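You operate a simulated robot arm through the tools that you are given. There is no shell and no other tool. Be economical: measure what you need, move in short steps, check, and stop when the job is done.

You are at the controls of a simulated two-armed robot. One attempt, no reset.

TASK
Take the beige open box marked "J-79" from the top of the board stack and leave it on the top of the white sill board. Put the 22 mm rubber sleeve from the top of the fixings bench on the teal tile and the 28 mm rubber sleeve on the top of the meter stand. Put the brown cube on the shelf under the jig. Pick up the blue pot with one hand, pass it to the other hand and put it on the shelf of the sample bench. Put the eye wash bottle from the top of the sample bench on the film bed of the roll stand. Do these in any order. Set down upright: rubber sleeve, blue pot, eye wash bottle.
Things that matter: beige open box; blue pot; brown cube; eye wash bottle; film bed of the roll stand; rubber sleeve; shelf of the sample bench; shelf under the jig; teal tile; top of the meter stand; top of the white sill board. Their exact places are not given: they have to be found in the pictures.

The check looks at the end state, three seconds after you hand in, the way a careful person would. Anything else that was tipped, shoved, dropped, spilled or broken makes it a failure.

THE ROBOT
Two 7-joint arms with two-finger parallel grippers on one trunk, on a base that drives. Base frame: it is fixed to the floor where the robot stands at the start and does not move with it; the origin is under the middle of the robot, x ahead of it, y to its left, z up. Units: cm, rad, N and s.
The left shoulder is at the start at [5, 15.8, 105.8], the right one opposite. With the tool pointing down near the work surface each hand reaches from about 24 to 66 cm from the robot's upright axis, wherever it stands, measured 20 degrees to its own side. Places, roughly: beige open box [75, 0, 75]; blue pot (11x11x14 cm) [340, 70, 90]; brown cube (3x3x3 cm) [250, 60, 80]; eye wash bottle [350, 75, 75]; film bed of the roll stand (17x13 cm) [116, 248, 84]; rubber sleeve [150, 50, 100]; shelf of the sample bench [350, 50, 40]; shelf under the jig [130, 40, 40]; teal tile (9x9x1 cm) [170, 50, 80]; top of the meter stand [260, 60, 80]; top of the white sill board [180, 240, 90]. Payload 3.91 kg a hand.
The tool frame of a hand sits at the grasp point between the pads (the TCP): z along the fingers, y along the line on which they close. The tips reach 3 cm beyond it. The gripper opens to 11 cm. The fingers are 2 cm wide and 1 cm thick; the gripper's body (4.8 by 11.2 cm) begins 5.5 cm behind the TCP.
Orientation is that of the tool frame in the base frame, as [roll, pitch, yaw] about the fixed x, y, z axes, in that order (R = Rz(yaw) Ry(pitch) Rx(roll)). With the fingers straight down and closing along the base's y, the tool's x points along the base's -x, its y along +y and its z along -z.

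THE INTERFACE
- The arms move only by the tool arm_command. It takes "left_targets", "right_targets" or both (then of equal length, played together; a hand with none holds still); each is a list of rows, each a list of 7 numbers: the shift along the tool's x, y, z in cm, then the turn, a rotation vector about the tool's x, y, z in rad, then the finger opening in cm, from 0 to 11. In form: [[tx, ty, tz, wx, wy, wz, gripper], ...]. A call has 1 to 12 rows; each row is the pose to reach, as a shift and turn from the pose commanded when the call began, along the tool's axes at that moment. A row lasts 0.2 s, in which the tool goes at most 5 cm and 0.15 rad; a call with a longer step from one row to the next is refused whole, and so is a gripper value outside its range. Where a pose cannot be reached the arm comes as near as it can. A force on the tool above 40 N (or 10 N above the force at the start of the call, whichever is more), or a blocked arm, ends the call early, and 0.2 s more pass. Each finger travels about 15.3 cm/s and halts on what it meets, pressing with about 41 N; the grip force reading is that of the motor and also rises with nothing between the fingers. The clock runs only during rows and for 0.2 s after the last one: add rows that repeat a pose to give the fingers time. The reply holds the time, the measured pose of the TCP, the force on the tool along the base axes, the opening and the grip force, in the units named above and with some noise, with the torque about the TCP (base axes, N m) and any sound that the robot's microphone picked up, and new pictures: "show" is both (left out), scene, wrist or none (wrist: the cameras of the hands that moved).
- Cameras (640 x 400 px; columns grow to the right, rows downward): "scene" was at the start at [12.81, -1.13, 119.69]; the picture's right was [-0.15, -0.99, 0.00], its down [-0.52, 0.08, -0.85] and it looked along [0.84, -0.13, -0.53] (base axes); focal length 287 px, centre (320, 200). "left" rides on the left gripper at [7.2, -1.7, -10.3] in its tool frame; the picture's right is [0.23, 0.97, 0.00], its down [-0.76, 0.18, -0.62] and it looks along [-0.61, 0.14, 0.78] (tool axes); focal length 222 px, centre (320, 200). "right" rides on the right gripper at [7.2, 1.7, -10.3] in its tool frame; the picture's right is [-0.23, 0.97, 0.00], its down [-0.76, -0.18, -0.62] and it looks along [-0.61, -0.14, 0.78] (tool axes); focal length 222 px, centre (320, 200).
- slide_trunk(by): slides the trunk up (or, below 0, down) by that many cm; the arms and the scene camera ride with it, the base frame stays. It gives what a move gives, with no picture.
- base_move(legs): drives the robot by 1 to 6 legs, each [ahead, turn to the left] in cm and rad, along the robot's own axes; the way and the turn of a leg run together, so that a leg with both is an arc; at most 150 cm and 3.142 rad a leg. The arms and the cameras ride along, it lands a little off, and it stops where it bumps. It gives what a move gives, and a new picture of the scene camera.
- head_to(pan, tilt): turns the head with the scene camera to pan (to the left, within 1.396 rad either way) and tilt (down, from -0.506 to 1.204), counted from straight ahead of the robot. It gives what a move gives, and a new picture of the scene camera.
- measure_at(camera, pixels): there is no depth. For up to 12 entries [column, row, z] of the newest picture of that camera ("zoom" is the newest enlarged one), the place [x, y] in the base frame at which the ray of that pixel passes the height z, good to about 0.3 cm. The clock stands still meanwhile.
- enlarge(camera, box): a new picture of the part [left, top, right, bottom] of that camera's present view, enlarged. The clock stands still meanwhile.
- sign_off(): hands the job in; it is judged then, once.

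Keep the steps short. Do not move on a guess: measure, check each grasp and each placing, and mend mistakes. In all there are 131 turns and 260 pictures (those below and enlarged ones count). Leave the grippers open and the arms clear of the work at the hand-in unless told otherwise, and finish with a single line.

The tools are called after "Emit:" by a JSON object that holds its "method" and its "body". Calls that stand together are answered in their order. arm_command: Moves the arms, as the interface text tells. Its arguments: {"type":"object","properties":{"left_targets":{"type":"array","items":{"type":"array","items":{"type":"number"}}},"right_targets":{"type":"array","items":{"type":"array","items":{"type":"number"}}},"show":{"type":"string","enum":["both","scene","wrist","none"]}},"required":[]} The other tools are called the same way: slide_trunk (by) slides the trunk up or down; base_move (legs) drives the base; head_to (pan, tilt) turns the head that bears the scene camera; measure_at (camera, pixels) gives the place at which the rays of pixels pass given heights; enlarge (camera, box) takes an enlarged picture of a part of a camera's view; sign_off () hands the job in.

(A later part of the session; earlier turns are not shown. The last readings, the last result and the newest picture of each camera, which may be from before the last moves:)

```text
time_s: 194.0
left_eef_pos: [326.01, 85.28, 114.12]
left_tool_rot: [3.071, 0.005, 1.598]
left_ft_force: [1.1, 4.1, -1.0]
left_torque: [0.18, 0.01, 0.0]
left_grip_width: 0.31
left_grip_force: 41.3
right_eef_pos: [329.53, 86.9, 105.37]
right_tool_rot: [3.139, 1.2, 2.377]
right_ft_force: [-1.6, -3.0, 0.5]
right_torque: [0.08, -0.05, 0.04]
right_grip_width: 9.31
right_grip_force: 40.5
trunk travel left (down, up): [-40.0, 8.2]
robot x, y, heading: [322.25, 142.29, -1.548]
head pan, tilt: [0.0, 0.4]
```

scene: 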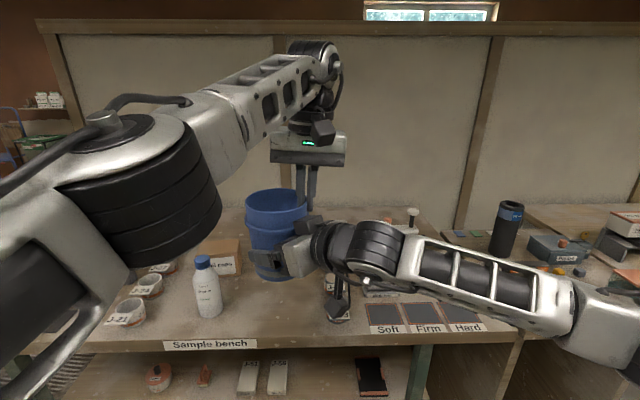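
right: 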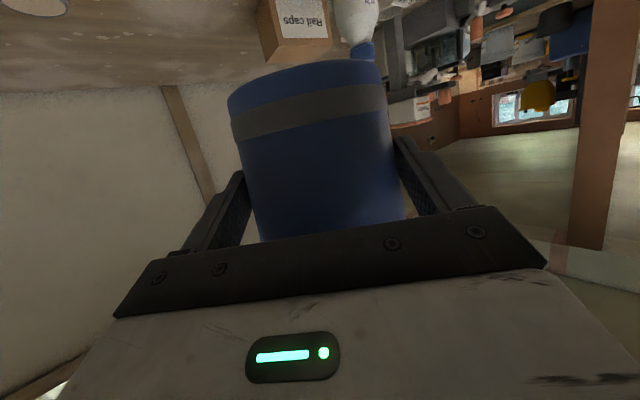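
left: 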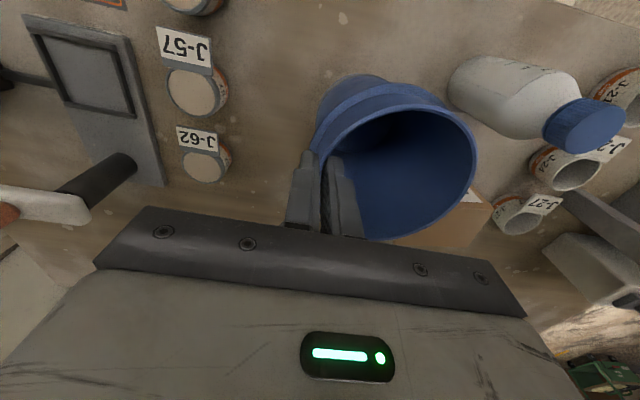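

The right hand grips the body at 9.31 cm. Now the left hand opens and lifts away.

Emit:
{"method": "arm_command", "body": {"left_targets": [[0, 0, 0, 0, 0, 0, 1.5], [0, 0, 0, 0, 0, 0, 3.2], [0, 0, 0, 0, 0, 0, 4], [0, 0, -2, 0, 0, 0, 4], [0, 0, -5, 0, 0, 0, 4], [0, 0, -8, 0, 0, 0, 4], [0, 0, -10, 0, 0, 0, 4]]}}

```text
time_s: 195.6
left_eef_pos: [326.3, 87.73, 120.28]
left_tool_rot: [3.072, 0.003, 1.597]
left_ft_force: [-0.8, -0.6, -0.2]
left_torque: [0.0, 0.01, 0.01]
left_grip_width: 4.0
left_grip_force: 0.1
left hand out of reach, approached as far as the arm can: row 4, 5, 6, 7
right_eef_pos: [329.57, 86.89, 105.4]
right_tool_rot: [3.14, 1.2, 2.377]
right_ft_force: [0.1, -0.6, -0.6]
right_torque: [0.01, 0.04, -0.02]
right_grip_width: 9.3
right_grip_force: 41.1
trunk travel left (down, up): [-40.0, 8.2]
robot x, y, heading: [322.75, 141.87, -1.545]
head pan, tilt: [0.0, 0.4]
```

scene: 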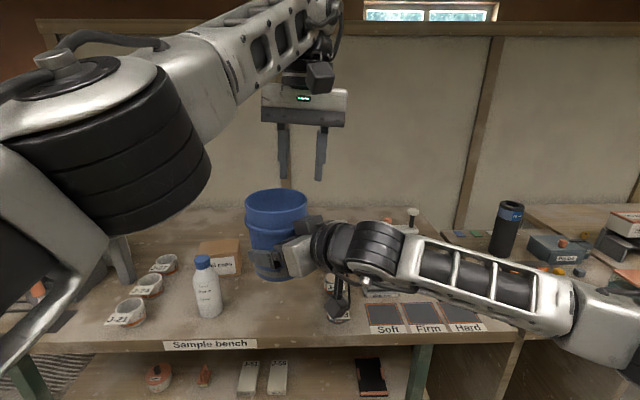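
left: 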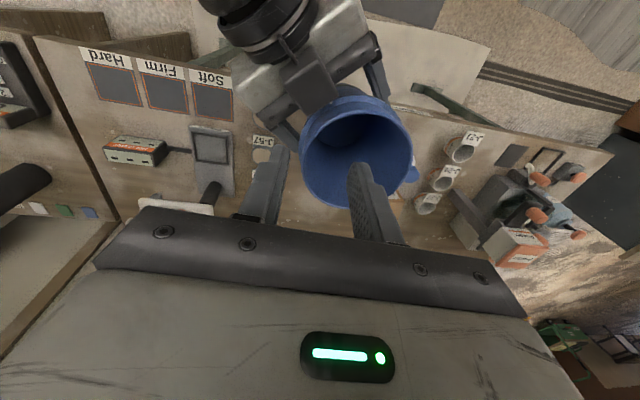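

The right hand alone holds the pot. I'll pull the left hand away to its own side.

Emit:
{"method": "arm_command", "body": {"left_targets": [[1, 4, 0, 0.03, 0, 0, 4], [2.5, 8, 0, 0.06, 0, 0, 4], [5, 12, 0, 0.07, 0, 0, 4], [8, 15.5, 0, 0.07, 0, 0, 6], [11.5, 18.5, 1, 0.07, 0, 0, 8], [15.5, 21, 2, 0.07, 0, 0, 10], [19.5, 23, 3, 0.07, 0, 0, 10]], "show": "scene"}}

Emit:
{"method": "enlarge", "body": {"camera": "scene", "box": [220, 160, 360, 300]}}

```text
time_s: 197.2
left_eef_pos: [349.27, 107.76, 118.96]
left_tool_rot: [-3.141, 0.004, 1.597]
left_ft_force: [-0.2, 0.9, -0.2]
left_torque: [-0.01, 0.01, 0.0]
left_grip_width: 10.0
left_grip_force: 0.1
right_eef_pos: [329.59, 87.09, 105.49]
right_tool_rot: [3.141, 1.203, 2.379]
right_ft_force: [0.0, -0.1, -0.1]
right_torque: [0.01, 0.03, 0.01]
right_grip_width: 9.28
right_grip_force: 41.0
trunk travel left (down, up): [-40.0, 8.2]
robot x, y, heading: [322.38, 142.3, -1.545]
head pan, tilt: [0.0, 0.4]
```

scene: 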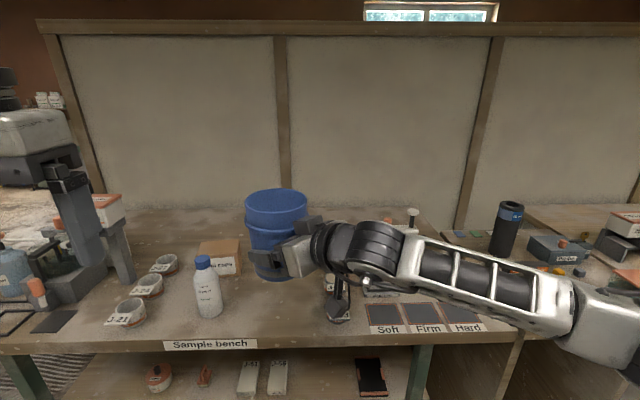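

```text
2.86 times, centred on (290, 230) of scene
```

zoom: 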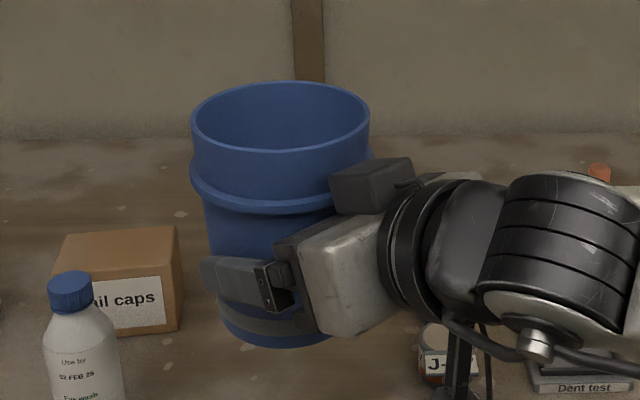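

The pot is upright in the right hand. I'll back off, lower the trunk, and look at the shelf.

Emit:
{"method": "base_move", "body": {"legs": [[-28, 0]]}}

Emit:
{"method": "head_to", "body": {"pan": 0.05, "tilt": 0.6}}

Emit:
{"method": "measure_at", "body": {"camera": "scene", "pixels": [[320, 200, 40]]}}

Emit:
{"method": "slide_trunk", "body": {"by": -40}}

Emit:
{"method": "head_to", "body": {"pan": 0.05, "tilt": 0.4}}

```text
time_s: 199.1
left_eef_pos: [348.63, 135.63, 118.9]
left_tool_rot: [3.14, 0.004, 1.595]
left_ft_force: [0.1, -0.2, -0.7]
left_torque: [-0.02, -0.01, 0.01]
left_grip_width: 10.0
left_grip_force: 0.0
right_eef_pos: [328.78, 114.85, 105.35]
right_tool_rot: [3.141, 1.202, 2.378]
right_ft_force: [-0.2, 0.7, 0.0]
right_torque: [0.02, 0.03, -0.03]
right_grip_width: 9.3
right_grip_force: 41.3
trunk travel left (down, up): [-40.0, 8.2]
robot x, y, heading: [321.99, 170.12, -1.551]
head pan, tilt: [0.0, 0.4]
```

scene: 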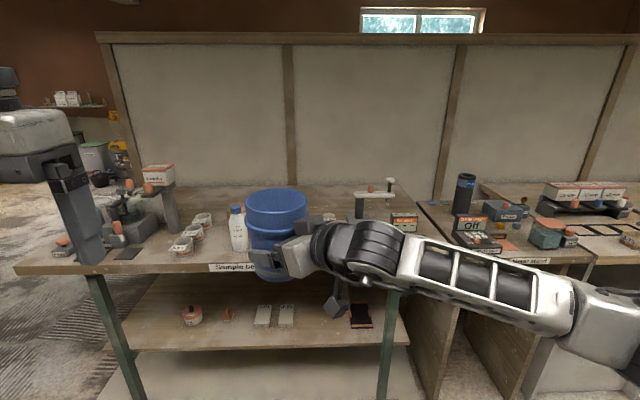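

```text
time_s: 199.8
left_eef_pos: [348.61, 135.55, 118.92]
left_tool_rot: [-3.14, 0.003, 1.596]
left_ft_force: [-0.3, 0.8, 0.3]
left_torque: [0.02, 0.01, 0.0]
left_grip_width: 10.02
left_grip_force: 0.1
right_eef_pos: [328.88, 114.81, 105.31]
right_tool_rot: [3.139, 1.2, 2.377]
right_ft_force: [-0.3, 0.6, 0.3]
right_torque: [0.0, 0.04, -0.02]
right_grip_width: 9.29
right_grip_force: 41.2
trunk travel left (down, up): [-40.0, 8.2]
robot x, y, heading: [321.57, 170.23, -1.551]
head pan, tilt: [0.051, 0.6]
```

scene: 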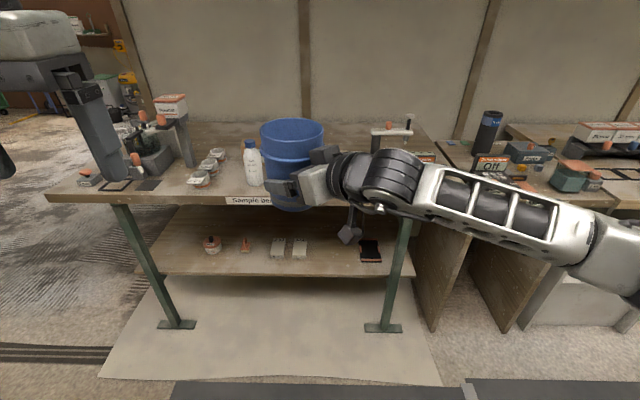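

```text
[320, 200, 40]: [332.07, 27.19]
```

```text
time_s: 203.7
left_eef_pos: [348.55, 135.55, 78.88]
left_tool_rot: [-3.14, 0.003, 1.594]
left_ft_force: [-0.2, -0.5, -0.2]
left_torque: [0.02, 0.01, -0.01]
left_grip_width: 9.99
left_grip_force: 0.0
right_eef_pos: [328.91, 114.81, 65.4]
right_tool_rot: [3.139, 1.201, 2.377]
right_ft_force: [0.7, -0.1, -0.2]
right_torque: [0.04, -0.02, -0.01]
right_grip_width: 9.25
right_grip_force: 41.1
trunk travel left (down, up): [0.0, 48.2]
robot x, y, heading: [321.99, 170.34, -1.547]
head pan, tilt: [0.051, 0.6]
```

```text
time_s: 204.4
left_eef_pos: [348.57, 135.51, 78.91]
left_tool_rot: [3.14, 0.004, 1.594]
left_ft_force: [-0.5, 0.0, 0.4]
left_torque: [-0.01, 0.0, 0.0]
left_grip_width: 10.02
left_grip_force: 0.1
right_eef_pos: [328.82, 114.87, 65.35]
right_tool_rot: [3.139, 1.201, 2.377]
right_ft_force: [0.3, 0.3, 0.1]
right_torque: [0.01, -0.02, 0.02]
right_grip_width: 9.3
right_grip_force: 40.8
trunk travel left (down, up): [0.0, 48.2]
robot x, y, heading: [321.37, 170.22, -1.547]
head pan, tilt: [0.051, 0.4]
```

scene: 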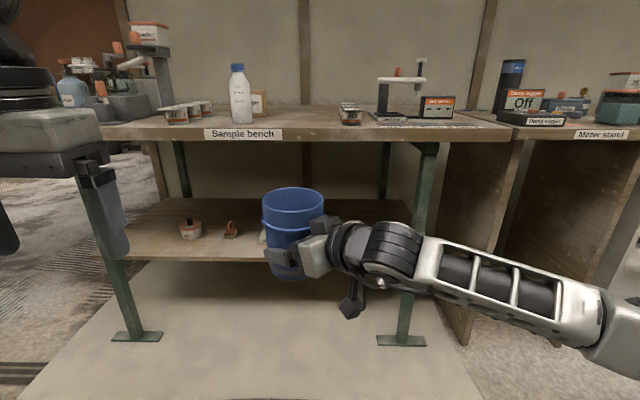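

Emit:
{"method": "enlarge", "body": {"camera": "scene", "box": [90, 180, 270, 290]}}

Emit:
{"method": "measure_at", "body": {"camera": "scene", "pixels": [[110, 256, 40], [110, 256, 35], [260, 262, 40], [260, 262, 35], [260, 140, 78], [260, 140, 76], [135, 338, 0], [401, 342, 0], [425, 150, 74], [440, 330, 0]]}}

```text
3.56 times, centred on (180, 235) of scene
```

zoom: 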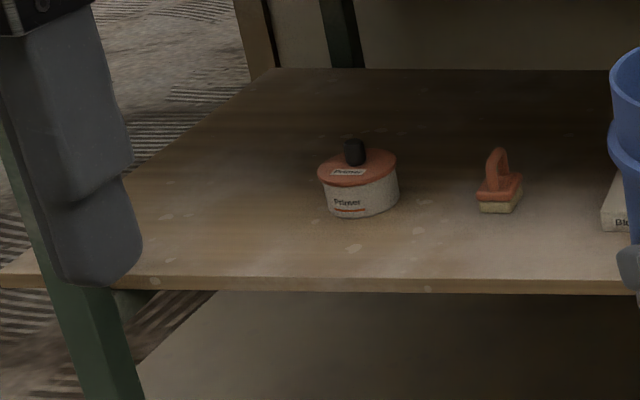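

```text
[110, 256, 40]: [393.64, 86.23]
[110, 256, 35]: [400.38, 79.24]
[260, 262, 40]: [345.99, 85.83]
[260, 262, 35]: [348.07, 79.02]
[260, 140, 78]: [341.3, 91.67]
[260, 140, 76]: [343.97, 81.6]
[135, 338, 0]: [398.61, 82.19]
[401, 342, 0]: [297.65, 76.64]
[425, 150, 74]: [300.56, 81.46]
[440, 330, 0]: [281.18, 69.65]
```

The shelf top works out at z≈35.5 with its front edge at y≈77.5, and the gap between J-56 and the tray is x 311–333. I'll turn the right hand straight again and lower the pot in the aisle.

Emit:
{"method": "arm_command", "body": {"right_targets": [[2.2, -0.6, 0.2, 0.092, 0, 0.036, 8], [4.4, -1.2, 0.4, 0.183, 0, 0.071, 8], [6.6, -1.8, 0.55, 0.275, 0, 0.107, 8], [8.8, -2.4, 0.75, 0.366, 0, 0.142, 8], [11, -3, 0.9, 0.458, 0, 0.178, 8], [13.2, -3.6, 1.1, 0.55, 0, 0.213, 8], [15.4, -4.2, 1.3, 0.64, 0, 0.249, 8], [17.67, -4.84, 1.45, 0.732, 0, 0.284, 8], [17.67, -4.84, 1.45, 0.732, 0, 0.284, 8]]}}

```text
time_s: 206.4
left_eef_pos: [348.59, 135.62, 78.92]
left_tool_rot: [-3.14, 0.003, 1.596]
left_ft_force: [0.7, -0.4, -0.3]
left_torque: [-0.03, 0.02, 0.01]
left_grip_width: 10.01
left_grip_force: 0.0
right_eef_pos: [322.04, 116.48, 57.67]
right_tool_rot: [2.903, 1.092, 1.82]
right_ft_force: [0.0, -0.5, 0.2]
right_torque: [0.02, 0.02, 0.0]
right_grip_width: 9.3
right_grip_force: 41.3
right hand out of reach, approached as far as the arm can: row 3, 4, 5, 6, 7, 8, 9
trunk travel left (down, up): [0.0, 48.2]
robot x, y, heading: [321.91, 170.19, -1.546]
head pan, tilt: [0.051, 0.4]
```

scene: 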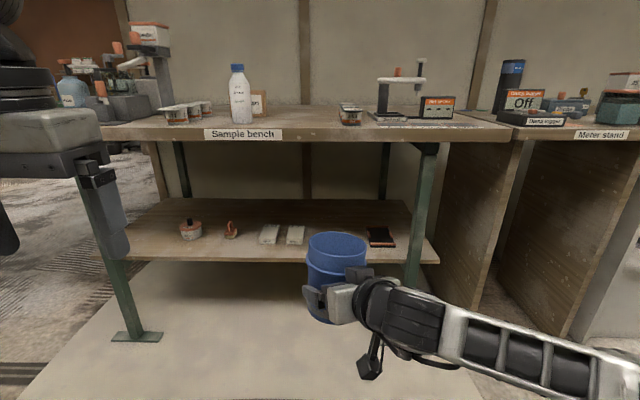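
right: 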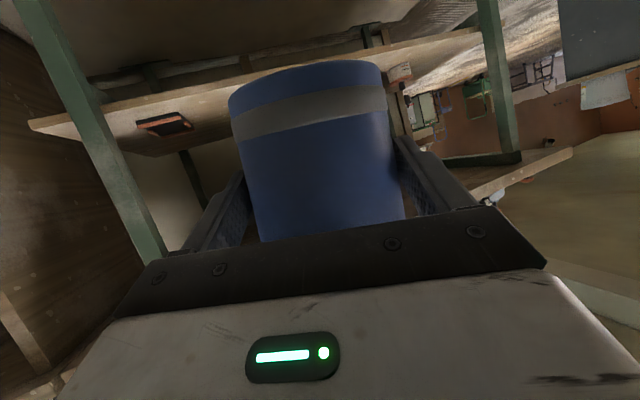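

The arm hit a limit and the pot is slightly tilted. I'll shift the hand 12 cm to the right, where it has more freedom, and level it.

Emit:
{"method": "arm_command", "body": {"right_targets": [[-0.3, -2.6, -1.7, -0.001, -0.025, -0.03, 8], [-0.6, -5.2, -3.3, -0.003, -0.047, -0.061, 8], [-1.0, -7.8, -5, -0.005, -0.07, -0.092, 8], [-1.3, -10.35, -6.65, -0.006, -0.093, -0.122, 8], [-1.3, -10.35, -6.65, -0.006, -0.093, -0.122, 8]], "show": "scene"}}

```text
time_s: 207.6
left_eef_pos: [348.62, 135.59, 79.02]
left_tool_rot: [-3.14, 0.003, 1.595]
left_ft_force: [0.1, 0.8, 0.1]
left_torque: [0.01, 0.01, -0.01]
left_grip_width: 10.01
left_grip_force: 0.1
right_eef_pos: [310.17, 116.49, 60.88]
right_tool_rot: [-3.137, 1.203, 2.094]
right_ft_force: [-0.2, -1.1, -0.5]
right_torque: [-0.01, 0.05, -0.02]
right_grip_width: 9.29
right_grip_force: 41.3
trunk travel left (down, up): [0.0, 48.2]
robot x, y, heading: [321.77, 170.05, -1.546]
head pan, tilt: [0.051, 0.4]
```

scene: 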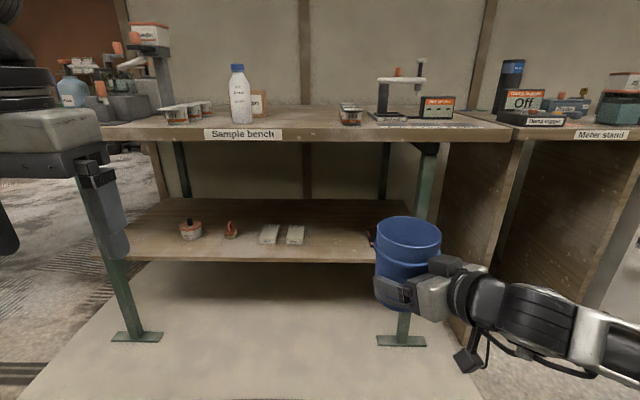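

The pot is level again. I'll lower it 13.5 cm.

Emit:
{"method": "arm_command", "body": {"right_targets": [[2.5, 0, 0.98, 0, 0, 0, 8], [5, 0, 1.95, 0, 0, 0, 8], [7.5, 0, 2.9, 0, 0, 0, 8], [10, 0, 3.9, 0, 0, 0, 8], [12.6, 0, 4.9, 0, 0, 0, 8], [12.6, 0, 4.9, 0, 0, 0, 8]], "show": "none"}}

```text
time_s: 209.0
left_eef_pos: [348.5, 135.63, 79.05]
left_tool_rot: [3.141, 0.002, 1.596]
left_ft_force: [-0.9, -0.7, -0.2]
left_torque: [0.0, -0.01, -0.02]
left_grip_width: 10.01
left_grip_force: 0.1
right_eef_pos: [310.24, 116.67, 47.31]
right_tool_rot: [-3.14, 1.202, 2.092]
right_ft_force: [0.5, -0.1, -0.1]
right_torque: [0.04, 0.01, -0.01]
right_grip_width: 9.28
right_grip_force: 40.9
trunk travel left (down, up): [0.0, 48.2]
robot x, y, heading: [321.62, 170.14, -1.549]
head pan, tilt: [0.051, 0.4]
```

The pot's base is at z 41.5, 6 cm above the shelf. I'll shift the robot sideways to line it up with the gap, stopping short of the bench.

Emit:
{"method": "base_move", "body": {"legs": [[0, 0.544], [21, 0], [0, -0.544]]}}

```text
time_s: 213.7
left_eef_pos: [358.83, 117.46, 79.02]
left_tool_rot: [3.142, 0.004, 1.575]
left_ft_force: [0.6, 0.2, 0.0]
left_torque: [-0.03, 0.03, 0.0]
left_grip_width: 9.99
left_grip_force: 0.0
right_eef_pos: [319.86, 99.48, 47.3]
right_tool_rot: [-3.141, 1.204, 2.069]
right_ft_force: [0.6, -0.2, -0.1]
right_torque: [0.02, 0.01, -0.01]
right_grip_width: 9.3
right_grip_force: 40.8
trunk travel left (down, up): [0.0, 48.2]
robot x, y, heading: [332.65, 152.28, -1.57]
head pan, tilt: [0.051, 0.4]
```

scene: 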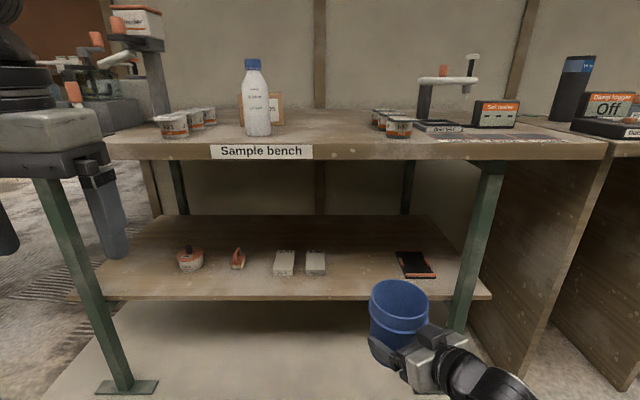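

Emit:
{"method": "measure_at", "body": {"camera": "scene", "pixels": [[280, 295, 35.5], [280, 295, 37], [325, 276, 35.5], [407, 277, 35.5], [436, 276, 35.5], [200, 293, 35.5], [490, 294, 35.5], [462, 297, 35.5], [455, 328, 24], [350, 295, 35.5]]}}

Emit:
{"method": "enlarge", "body": {"camera": "scene", "box": [250, 220, 510, 390]}}

```text
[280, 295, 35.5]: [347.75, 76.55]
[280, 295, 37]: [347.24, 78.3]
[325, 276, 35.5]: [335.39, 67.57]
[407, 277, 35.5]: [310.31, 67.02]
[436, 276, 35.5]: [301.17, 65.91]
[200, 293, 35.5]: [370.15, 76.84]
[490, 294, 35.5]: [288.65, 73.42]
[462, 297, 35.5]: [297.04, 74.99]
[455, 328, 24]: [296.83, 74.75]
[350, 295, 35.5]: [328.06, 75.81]
```

```text
2.35 times, centred on (380, 305) of scene
```

zoom: 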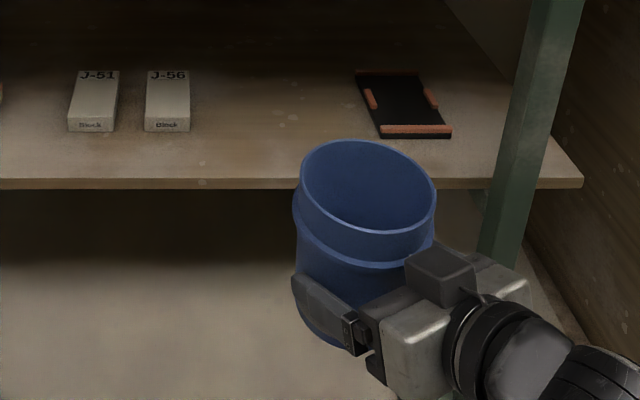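

Everything lines up: the gap is x 310–335, the front edge y≈76, and the pot would go to (320.7,70). I'll draw the left hand back and drive in 27.5 cm.

Emit:
{"method": "arm_command", "body": {"left_targets": [[3, 0, 0, 0, 0, 0, 10], [6, 0, 0, 0, 0, 0, 10], [6, 0, 0, 0, 0, 0, 10]], "show": "none"}}

Emit:
{"method": "base_move", "body": {"legs": [[27.5, 0]]}}

Emit:
{"method": "head_to", "body": {"pan": -0.1, "tilt": 0.7}}

```text
time_s: 214.5
left_eef_pos: [358.68, 123.5, 78.81]
left_tool_rot: [-3.141, 0.004, 1.574]
left_ft_force: [0.3, -0.5, -0.5]
left_torque: [-0.01, -0.01, 0.02]
left_grip_width: 9.99
left_grip_force: 0.0
right_eef_pos: [319.96, 99.37, 47.21]
right_tool_rot: [-3.14, 1.201, 2.069]
right_ft_force: [-0.1, -0.1, 0.8]
right_torque: [-0.01, 0.02, -0.01]
right_grip_width: 9.29
right_grip_force: 40.9
trunk travel left (down, up): [0.0, 48.2]
robot x, y, heading: [333.18, 152.23, -1.57]
head pan, tilt: [0.051, 0.4]
```

```text
time_s: 216.4
left_eef_pos: [359.01, 96.32, 78.93]
left_tool_rot: [3.142, 0.004, 1.577]
left_ft_force: [0.3, 0.4, -0.6]
left_torque: [0.01, -0.01, 0.02]
left_grip_width: 10.0
left_grip_force: 0.0
right_eef_pos: [320.39, 72.05, 47.2]
right_tool_rot: [-3.141, 1.201, 2.075]
right_ft_force: [0.1, -0.1, 0.2]
right_torque: [0.02, -0.01, 0.02]
right_grip_width: 9.28
right_grip_force: 41.1
trunk travel left (down, up): [0.0, 48.2]
robot x, y, heading: [332.56, 125.15, -1.566]
head pan, tilt: [0.051, 0.4]
```

scene: 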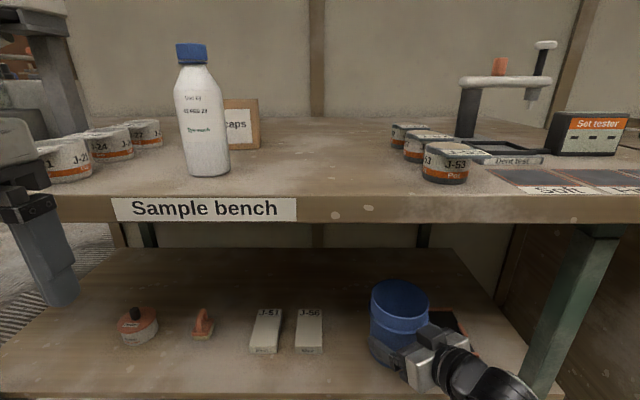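

```text
time_s: 217.2
left_eef_pos: [359.07, 96.23, 78.85]
left_tool_rot: [3.141, 0.004, 1.576]
left_ft_force: [0.3, -0.4, 0.1]
left_torque: [-0.01, -0.01, 0.02]
left_grip_width: 10.01
left_grip_force: 0.1
right_eef_pos: [320.31, 72.05, 47.24]
right_tool_rot: [-3.139, 1.203, 2.075]
right_ft_force: [0.3, 1.0, 0.8]
right_torque: [0.05, 0.01, -0.03]
right_grip_width: 9.29
right_grip_force: 40.9
trunk travel left (down, up): [0.0, 48.2]
robot x, y, heading: [332.52, 124.99, -1.568]
head pan, tilt: [-0.099, 0.7]
```

scene: 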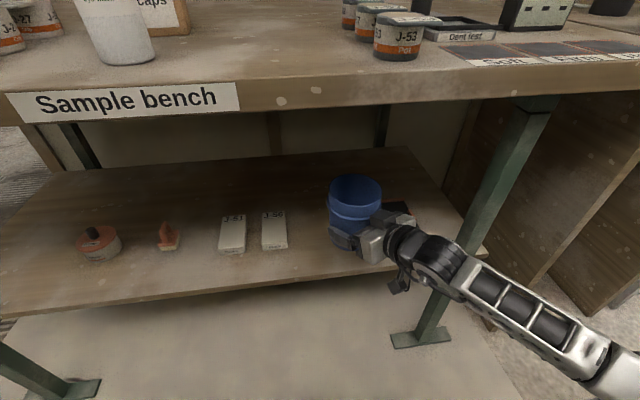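

The pot is over the gap, clear of the block and the tray. I'll lower 4 cm and then in small steps.

Emit:
{"method": "arm_command", "body": {"right_targets": [[1.4, 0, 0.55, 0, 0, 0, 8], [2.8, 0, 1.1, 0, 0, 0, 8], [3.7, 0, 1.45, 0, 0, 0, 8], [4.2, 0, 1.63, 0, 0, 0, 8], [4.65, 0, 1.8, 0, 0, 0, 8]], "show": "scene"}}

Emit:
{"method": "enlarge", "body": {"camera": "scene", "box": [260, 160, 480, 320]}}

```text
time_s: 218.4
left_eef_pos: [358.99, 96.21, 78.85]
left_tool_rot: [-3.141, 0.003, 1.577]
left_ft_force: [0.1, 0.2, -1.0]
left_torque: [-0.02, 0.02, 0.03]
left_grip_width: 10.01
left_grip_force: 0.0
right_eef_pos: [320.34, 72.11, 42.25]
right_tool_rot: [-3.139, 1.202, 2.074]
right_ft_force: [0.4, -0.3, -0.5]
right_torque: [0.01, 0.02, 0.01]
right_grip_width: 9.31
right_grip_force: 40.6
trunk travel left (down, up): [0.0, 48.2]
robot x, y, heading: [332.66, 125.37, -1.565]
head pan, tilt: [-0.099, 0.7]
```

scene: 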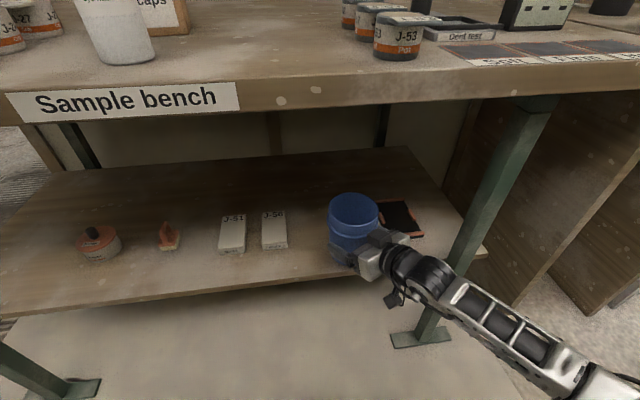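

```text
2.50 times, centred on (370, 240) of scene
```

zoom: 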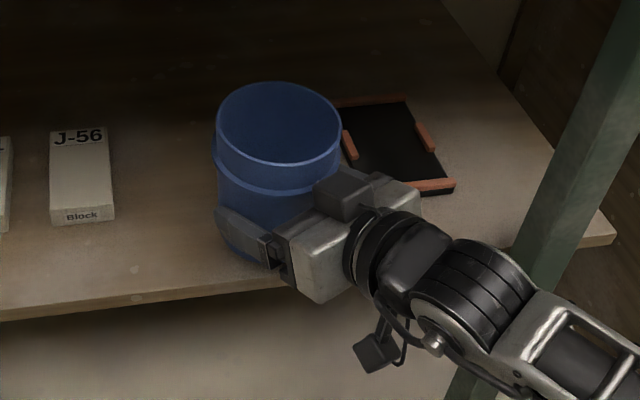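

Emit:
{"method": "arm_command", "body": {"right_targets": [[0.28, 0, 0.11, 0, 0, 0, 8], [0.56, 0, 0.22, 0, 0, 0, 8], [0.84, 0, 0.33, 0, 0, 0, 8], [1.1, 0, 0.43, 0, 0, 0, 8]], "show": "none"}}

```text
time_s: 219.4
left_eef_pos: [358.86, 96.25, 78.92]
left_tool_rot: [-3.142, 0.004, 1.577]
left_ft_force: [0.3, 0.0, 0.0]
left_torque: [0.03, 0.03, -0.03]
left_grip_width: 10.03
left_grip_force: 0.1
right_eef_pos: [320.24, 72.0, 41.22]
right_tool_rot: [-3.136, 1.206, 2.077]
right_ft_force: [-0.4, 1.1, 3.1]
right_torque: [0.18, 0.07, -0.01]
right_grip_width: 9.27
right_grip_force: 40.8
trunk travel left (down, up): [0.0, 48.2]
robot x, y, heading: [332.68, 125.22, -1.567]
head pan, tilt: [-0.099, 0.7]
```

Emit:
{"method": "arm_command", "body": {"right_targets": [[0.2, 0, 0.08, 0, 0, 0, 8], [0.35, 0, 0.14, 0, 0, 0, 8]], "show": "wrist"}}

Emit:
{"method": "enlarge", "body": {"camera": "scene", "box": [280, 170, 440, 290]}}

```text
time_s: 220.0
left_eef_pos: [359.0, 96.35, 78.94]
left_tool_rot: [-3.141, 0.004, 1.577]
left_ft_force: [0.0, -0.1, 0.0]
left_torque: [0.0, 0.02, -0.01]
left_grip_width: 9.98
left_grip_force: 0.1
right_eef_pos: [320.41, 71.94, 41.21]
right_tool_rot: [-3.132, 1.211, 2.082]
right_ft_force: [-0.8, 0.4, 19.0]
right_torque: [0.43, 0.28, -0.02]
right_grip_width: 9.27
right_grip_force: 40.9
trunk travel left (down, up): [0.0, 48.2]
robot x, y, heading: [332.71, 125.56, -1.565]
head pan, tilt: [-0.099, 0.7]
```

right: 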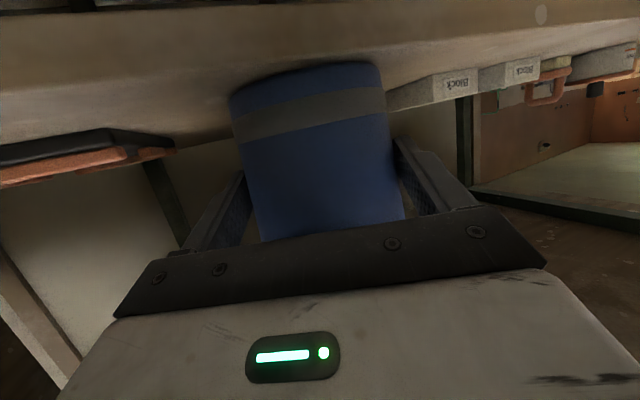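

```text
3.33 times, centred on (360, 230) of scene
```

zoom: 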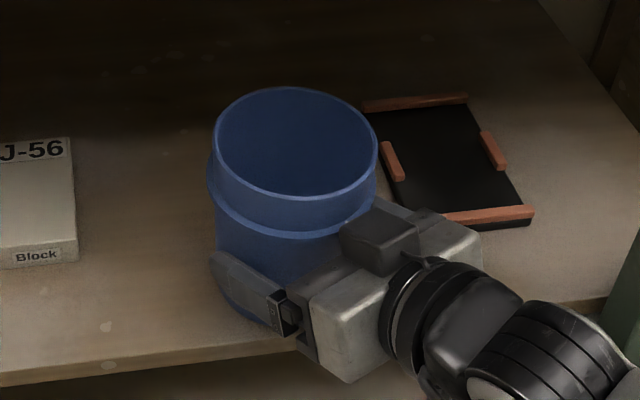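

The pot is seated (19 N). I'll ease off 0.25 cm, open fully, and draw straight back.

Emit:
{"method": "arm_command", "body": {"right_targets": [[-0.22, 0, -0.09, 0, 0, 0, 8], [-0.22, 0, -0.09, 0, 0, 0, 9.6], [-0.22, 0, -0.09, 0, 0, 0, 10.4], [-0.22, 0, -0.09, 0, 0, 0, 11], [-0.22, 0, -0.09, 0, 0, 0, 11], [0.5, 0, -2, 0, 0, 0, 11], [1.4, 0, -4.3, 0, 0, 0, 11], [2.6, 0, -7.4, 0, 0, 0, 11], [3.8, 0, -10.5, 0, 0, 0, 11]]}}

```text
time_s: 222.0
left_eef_pos: [359.09, 96.33, 78.79]
left_tool_rot: [-3.141, 0.005, 1.577]
left_ft_force: [1.0, -0.5, 0.9]
left_torque: [0.02, -0.03, 0.02]
left_grip_width: 9.99
left_grip_force: 0.0
right_eef_pos: [314.7, 81.87, 40.83]
right_tool_rot: [-3.138, 1.203, 2.078]
right_ft_force: [1.5, 0.3, 0.3]
right_torque: [0.04, 0.01, -0.01]
right_grip_width: 11.01
right_grip_force: 0.1
trunk travel left (down, up): [0.0, 48.2]
robot x, y, heading: [332.77, 125.54, -1.566]
head pan, tilt: [-0.099, 0.7]
```

scene: 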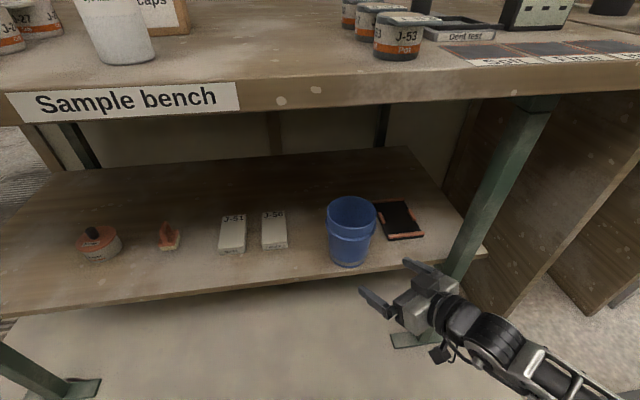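
right: 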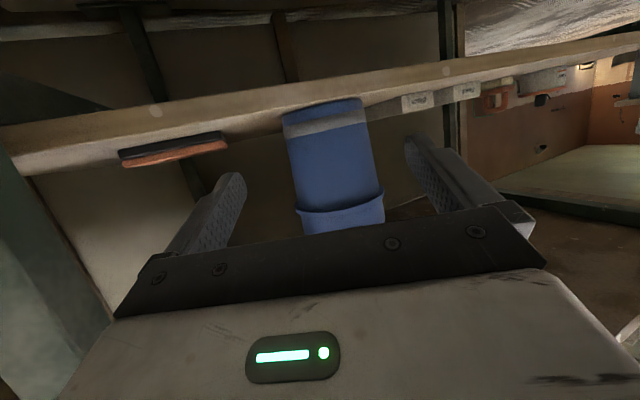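

The pot stands upright on the shelf. I'll back off, restore the right hand, and raise the trunk for the bottle.

Emit:
{"method": "base_move", "body": {"legs": [[-30, 0]]}}

Emit:
{"method": "arm_command", "body": {"right_targets": [[-2.2, 0, -1.6, 0, 0.13, 0, 11], [-4.5, 0, -3.2, 0, 0.26, 0, 11], [-6.7, 0, -4.8, 0, 0.4, 0, 11], [-9, 0, -6.4, 0, 0.53, 0, 11], [-11.2, 0, -8, 0, 0.66, 0, 11], [-13.5, 0, -9.5, 0, 0.8, 0, 11], [-15.7, 0, -11.1, 0, 0.93, 0, 11], [-18, 0, -12.7, 0, 1.06, 0, 11], [-20.2, 0, -14.3, 0, 1.2, 0, 11], [-20.2, 0, -14.3, 0, 1.2, 0, 11]], "show": "none"}}

Emit:
{"method": "slide_trunk", "body": {"by": 40}}

Emit:
{"method": "head_to", "body": {"pan": 0.1, "tilt": 0.5}}

```text
time_s: 224.0
left_eef_pos: [358.83, 125.68, 78.79]
left_tool_rot: [-3.141, 0.003, 1.578]
left_ft_force: [-0.2, 0.1, 0.0]
left_torque: [0.02, 0.0, 0.02]
left_grip_width: 9.99
left_grip_force: 0.1
right_eef_pos: [314.54, 111.41, 40.78]
right_tool_rot: [-3.14, 1.203, 2.074]
right_ft_force: [1.3, -0.4, -0.6]
right_torque: [-0.01, 0.01, -0.01]
right_grip_width: 11.02
right_grip_force: 0.1
trunk travel left (down, up): [0.0, 48.2]
robot x, y, heading: [332.71, 154.94, -1.565]
head pan, tilt: [-0.099, 0.7]
```

scene: 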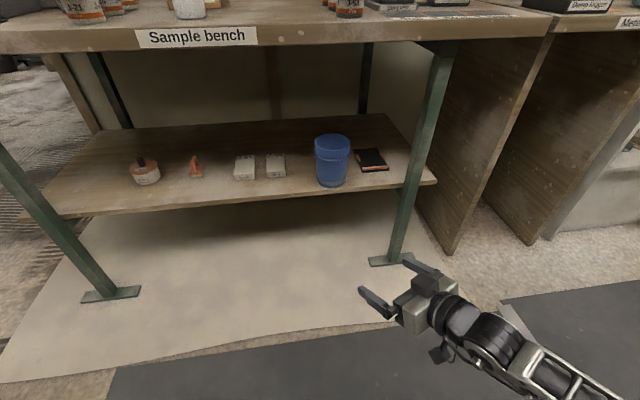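

```text
time_s: 226.2
left_eef_pos: [358.77, 125.71, 78.92]
left_tool_rot: [-3.141, 0.005, 1.577]
left_ft_force: [-0.5, 1.0, -0.1]
left_torque: [0.0, -0.05, 0.0]
left_grip_width: 10.01
left_grip_force: 0.1
right_eef_pos: [311.59, 116.78, 64.81]
right_tool_rot: [-3.141, -0.001, 2.071]
right_ft_force: [-0.7, 0.1, -0.1]
right_torque: [0.03, 0.01, 0.01]
right_grip_width: 10.99
right_grip_force: 0.1
trunk travel left (down, up): [0.0, 48.2]
robot x, y, heading: [332.41, 155.31, -1.568]
head pan, tilt: [-0.099, 0.7]
```

```text
time_s: 230.1
left_eef_pos: [358.79, 125.77, 118.76]
left_tool_rot: [-3.141, 0.002, 1.577]
left_ft_force: [0.1, -0.3, 0.6]
left_torque: [0.01, 0.0, 0.03]
left_grip_width: 9.98
left_grip_force: 0.1
right_eef_pos: [311.51, 116.8, 104.75]
right_tool_rot: [3.141, 0.0, 2.073]
right_ft_force: [-0.1, 1.0, -0.1]
right_torque: [0.01, 0.0, -0.01]
right_grip_width: 11.0
right_grip_force: 0.1
trunk travel left (down, up): [-40.0, 8.2]
robot x, y, heading: [332.93, 154.87, -1.57]
head pan, tilt: [-0.099, 0.7]
```

```text
time_s: 230.8
left_eef_pos: [358.82, 125.79, 118.8]
left_tool_rot: [-3.142, 0.005, 1.574]
left_ft_force: [-0.3, -0.4, 1.2]
left_torque: [0.01, 0.0, -0.03]
left_grip_width: 10.02
left_grip_force: 0.1
right_eef_pos: [311.51, 116.83, 104.8]
right_tool_rot: [3.142, 0.0, 2.072]
right_ft_force: [0.2, -0.4, 0.3]
right_torque: [0.01, 0.0, -0.01]
right_grip_width: 10.98
right_grip_force: 0.2
trunk travel left (down, up): [-40.0, 8.2]
robot x, y, heading: [332.45, 154.82, -1.57]
head pan, tilt: [0.099, 0.499]
```

scene: 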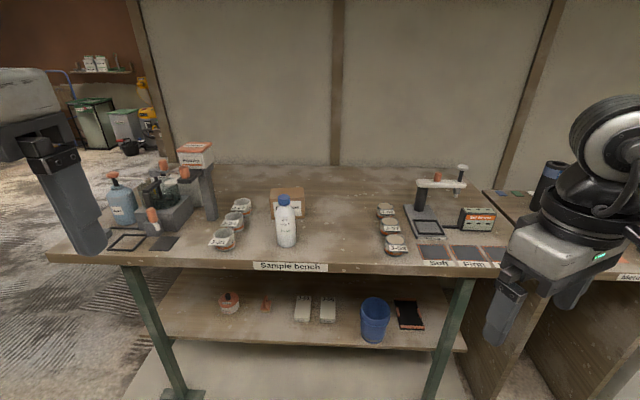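

The pot stays put on the shelf. Next is the white "Eye wash" bottle; I'll drive closer and measure it again.

Emit:
{"method": "base_move", "body": {"legs": [[22, 0]]}}

Emit:
{"method": "enlarge", "body": {"camera": "scene", "box": [180, 190, 340, 310]}}

```text
time_s: 232.5
left_eef_pos: [358.99, 103.86, 118.87]
left_tool_rot: [-3.142, 0.002, 1.578]
left_ft_force: [-0.3, 0.5, -0.7]
left_torque: [0.04, -0.02, 0.02]
left_grip_width: 10.03
left_grip_force: 0.1
right_eef_pos: [311.69, 94.79, 104.78]
right_tool_rot: [3.141, 0.001, 2.075]
right_ft_force: [-0.8, 0.0, 0.1]
right_torque: [-0.03, 0.0, -0.02]
right_grip_width: 10.98
right_grip_force: 0.0
trunk travel left (down, up): [-40.0, 8.2]
robot x, y, heading: [332.55, 132.85, -1.563]
head pan, tilt: [0.099, 0.499]
```

scene: 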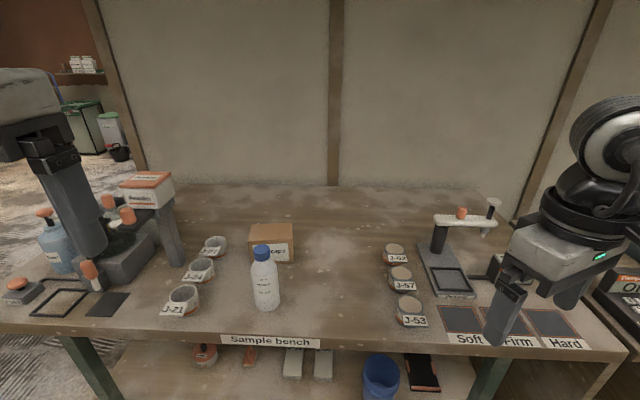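

```text
3.33 times, centred on (260, 250) of scene
```

zoom: 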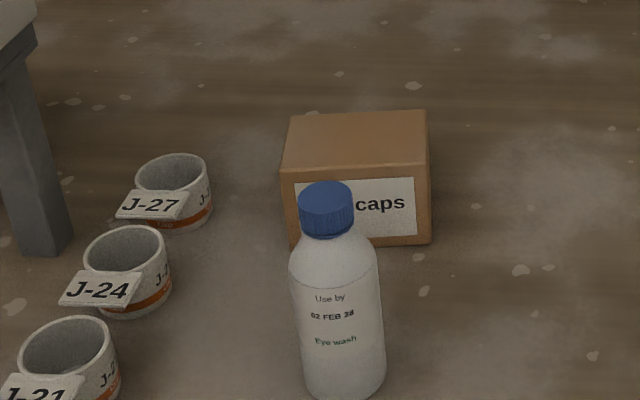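

Emit:
{"method": "measure_at", "body": {"camera": "scene", "pixels": [[267, 310.7, 80], [256, 305, 80], [279, 303, 80], [261.8, 248, 95], [261.8, 248, 97], [199, 302, 82], [249, 235, 90], [292, 258, 80]]}}

Emit:
{"method": "enlarge", "body": {"camera": "left", "box": [0, 0, 640, 400]}}

Emit:
{"method": "measure_at", "body": {"camera": "zoom", "pixels": [[320, 200, 80]]}}

```text
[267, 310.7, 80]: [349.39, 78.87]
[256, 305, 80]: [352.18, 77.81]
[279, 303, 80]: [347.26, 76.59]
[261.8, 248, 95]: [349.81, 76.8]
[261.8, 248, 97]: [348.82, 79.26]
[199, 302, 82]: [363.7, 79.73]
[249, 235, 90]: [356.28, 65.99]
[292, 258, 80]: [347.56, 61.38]
```

```text
1.00 times, centred on (320, 200) of left (not enlarged: the box is as wide or as high as the picture)
```

zoom: 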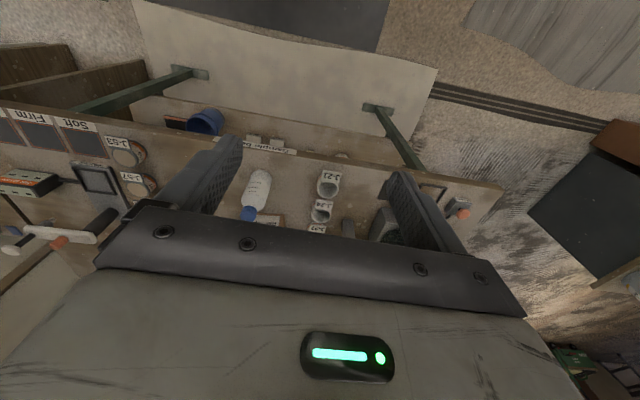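

```text
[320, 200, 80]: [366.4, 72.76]
```

The bottle is centred at (349.6,76.5), with J-21 well clear at x≥363.7. I'll bring the left hand in front of it, tilted 0.8 rad.

Emit:
{"method": "arm_command", "body": {"left_targets": [[-1.7, -1, 3.5, 0, -0.09, 0, 9], [-3.4, -2.1, 7, 0, -0.18, 0, 9], [-5.1, -3.1, 10.5, 0, -0.27, 0, 9], [-6.8, -4.2, 14.1, 0, -0.36, 0, 9], [-8.5, -5.2, 17.7, 0, -0.45, 0, 9], [-10.2, -6.3, 21.3, 0, -0.54, 0, 9], [-11.9, -7.3, 24.9, 0, -0.63, 0, 9], [-13.6, -8.4, 28.5, 0, -0.72, 0, 9], [-15.3, -9.4, 31.9, 0, -0.8, 0, 9], [-15.3, -9.4, 31.9, 0, -0.8, 0, 9]]}}

```text
time_s: 234.7
left_eef_pos: [349.7, 88.21, 86.99]
left_tool_rot: [-3.141, 0.806, 1.579]
left_ft_force: [0.3, 0.5, -0.1]
left_torque: [0.02, 0.0, 0.01]
left_grip_width: 8.99
left_grip_force: 0.1
left hand out of reach, approached as far as the arm can: row 9
right_eef_pos: [311.78, 94.94, 104.75]
right_tool_rot: [-3.141, 0.004, 2.075]
right_ft_force: [0.0, -0.2, -1.3]
right_torque: [0.02, -0.03, -0.01]
right_grip_width: 10.98
right_grip_force: 0.0
trunk travel left (down, up): [-40.0, 8.2]
robot x, y, heading: [332.65, 133.02, -1.568]
head pan, tilt: [0.099, 0.499]
```

scene: 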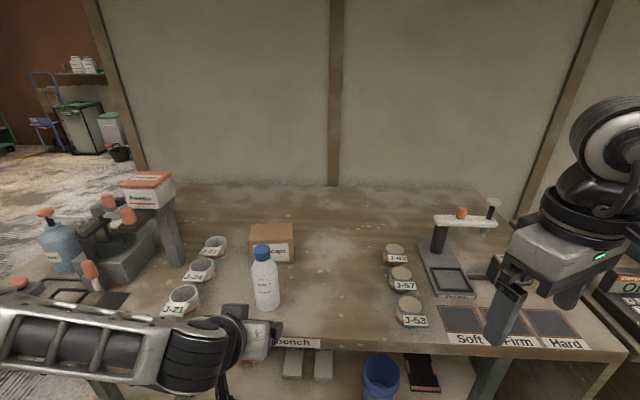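
left: 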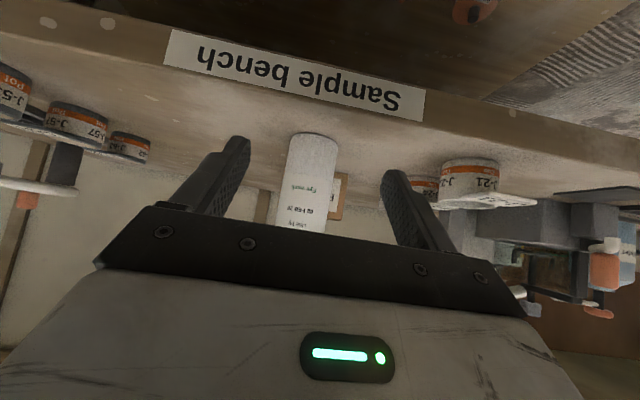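

The bottle is 0.4 cm off the hand's mid-plane. I'll correct this and advance 7 cm, then look.

Emit:
{"method": "arm_command", "body": {"left_targets": [[-1.6, -0.2, 1.7, 0, 0, 0, 9], [-3.2, -0.4, 3.4, 0, 0, 0, 9], [-4.85, -0.4, 5.05, 0, 0, 0, 9], [-4.85, -0.4, 5.05, 0, 0, 0, 9]]}}

```text
time_s: 235.7
left_eef_pos: [349.36, 81.33, 86.99]
left_tool_rot: [3.141, 0.804, 1.578]
left_ft_force: [-0.2, 0.2, -0.4]
left_torque: [0.02, -0.02, 0.01]
left_grip_width: 9.03
left_grip_force: 0.0
right_eef_pos: [311.86, 94.81, 104.73]
right_tool_rot: [-3.141, 0.004, 2.073]
right_ft_force: [0.1, 0.2, 0.8]
right_torque: [0.0, 0.01, -0.01]
right_grip_width: 11.0
right_grip_force: 0.0
trunk travel left (down, up): [-40.0, 8.2]
robot x, y, heading: [332.88, 133.27, -1.562]
head pan, tilt: [0.099, 0.499]
```

scene: 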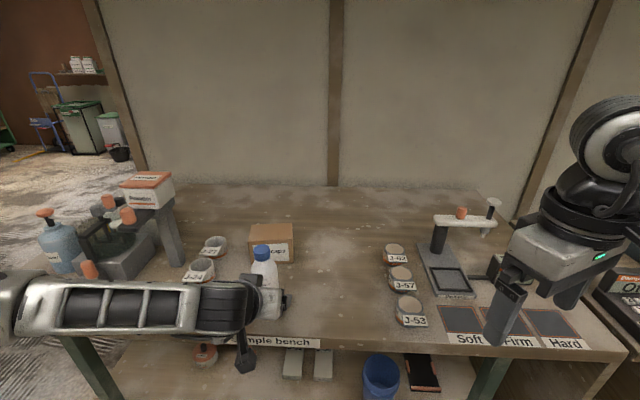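
left: 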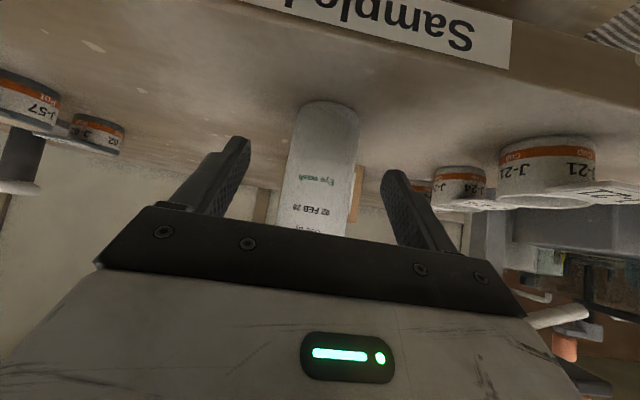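

It's centred. I'll advance the last 4.9 cm and close.

Emit:
{"method": "arm_command", "body": {"left_targets": [[-1.2, 0, 1.25, 0, 0, 0, 9], [-2.4, 0, 2.5, 0, 0, 0, 9], [-3.4, 0, 3.55, 0, 0, 0, 9], [-3.4, 0, 3.55, 0, 0, 0, 9], [-3.4, 0, 3.55, 0, 0, 0, 7], [-3.4, 0, 3.55, 0, 0, 0, 5.5], [-3.4, 0, 3.55, 0, 0, 0, 4.5], [-3.4, 0, 3.55, 0, 0, 0, 4.5]]}}

```text
time_s: 237.5
left_eef_pos: [349.47, 76.56, 86.89]
left_tool_rot: [3.141, 0.803, 1.581]
left_ft_force: [1.3, 0.1, 0.5]
left_torque: [-0.04, -0.06, 0.03]
left_grip_width: 5.31
left_grip_force: 40.9
right_eef_pos: [311.9, 94.83, 104.7]
right_tool_rot: [3.141, 0.0, 2.073]
right_ft_force: [-0.1, 0.3, -0.7]
right_torque: [0.01, 0.01, -0.04]
right_grip_width: 10.99
right_grip_force: 0.1
trunk travel left (down, up): [-40.0, 8.2]
robot x, y, heading: [332.57, 132.62, -1.567]
head pan, tilt: [0.099, 0.499]
```

scene: 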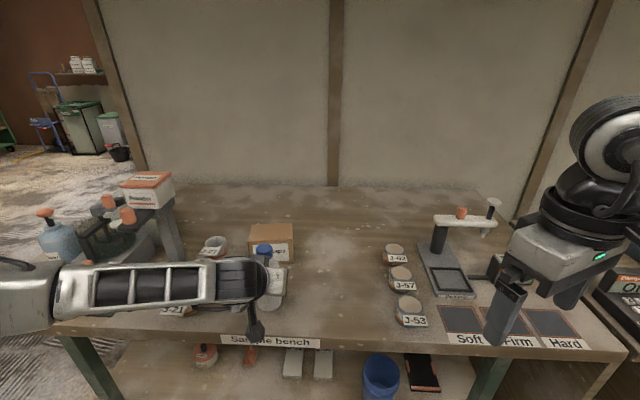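
left: 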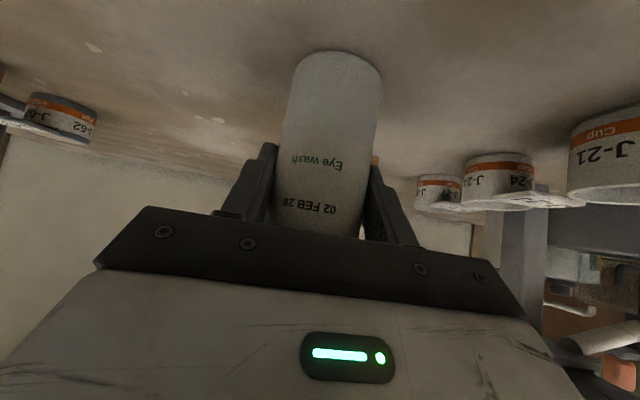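

Held at 5.31 cm. I'll lift straight up 22 cm, then back the base off.

Emit:
{"method": "arm_command", "body": {"left_targets": [[-1.4, 0, -1.4, 0, 0, 0, 4.5], [-4.3, 0, -4.2, 0, 0, 0, 4.5], [-7.2, 0, -7, 0, 0, 0, 4.5], [-10.1, 0, -9.8, 0, 0, 0, 4.5], [-13, 0, -12.6, 0, 0, 0, 4.5], [-15.8, 0, -15.3, 0, 0, 0, 4.5], [-15.8, 0, -15.3, 0, 0, 0, 4.5]]}}

```text
time_s: 239.1
left_eef_pos: [349.12, 76.28, 108.82]
left_tool_rot: [-3.141, 0.802, 1.579]
left_ft_force: [-0.3, -1.2, -2.7]
left_torque: [-0.01, 0.01, -0.02]
left_grip_width: 5.29
left_grip_force: 40.9
right_eef_pos: [311.86, 94.88, 104.73]
right_tool_rot: [-3.141, 0.002, 2.071]
right_ft_force: [1.1, -0.6, 0.2]
right_torque: [-0.02, -0.03, -0.05]
right_grip_width: 10.99
right_grip_force: 0.0
trunk travel left (down, up): [-40.0, 8.2]
robot x, y, heading: [332.58, 133.33, -1.568]
head pan, tilt: [0.099, 0.499]
```

scene: 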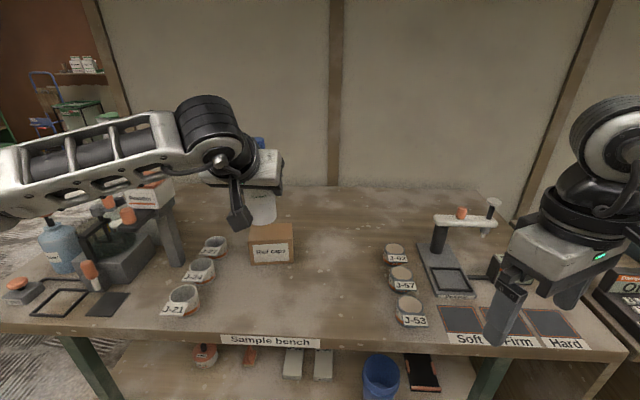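
left: 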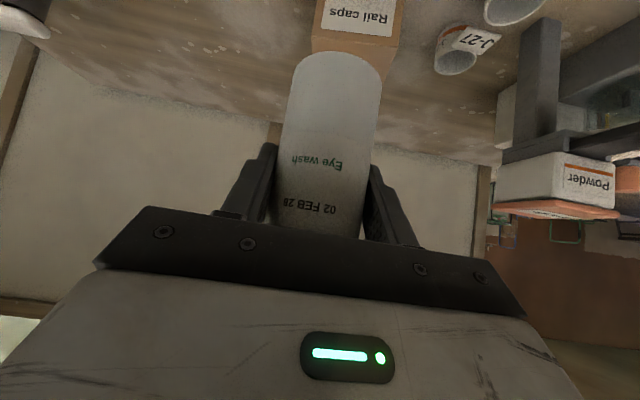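

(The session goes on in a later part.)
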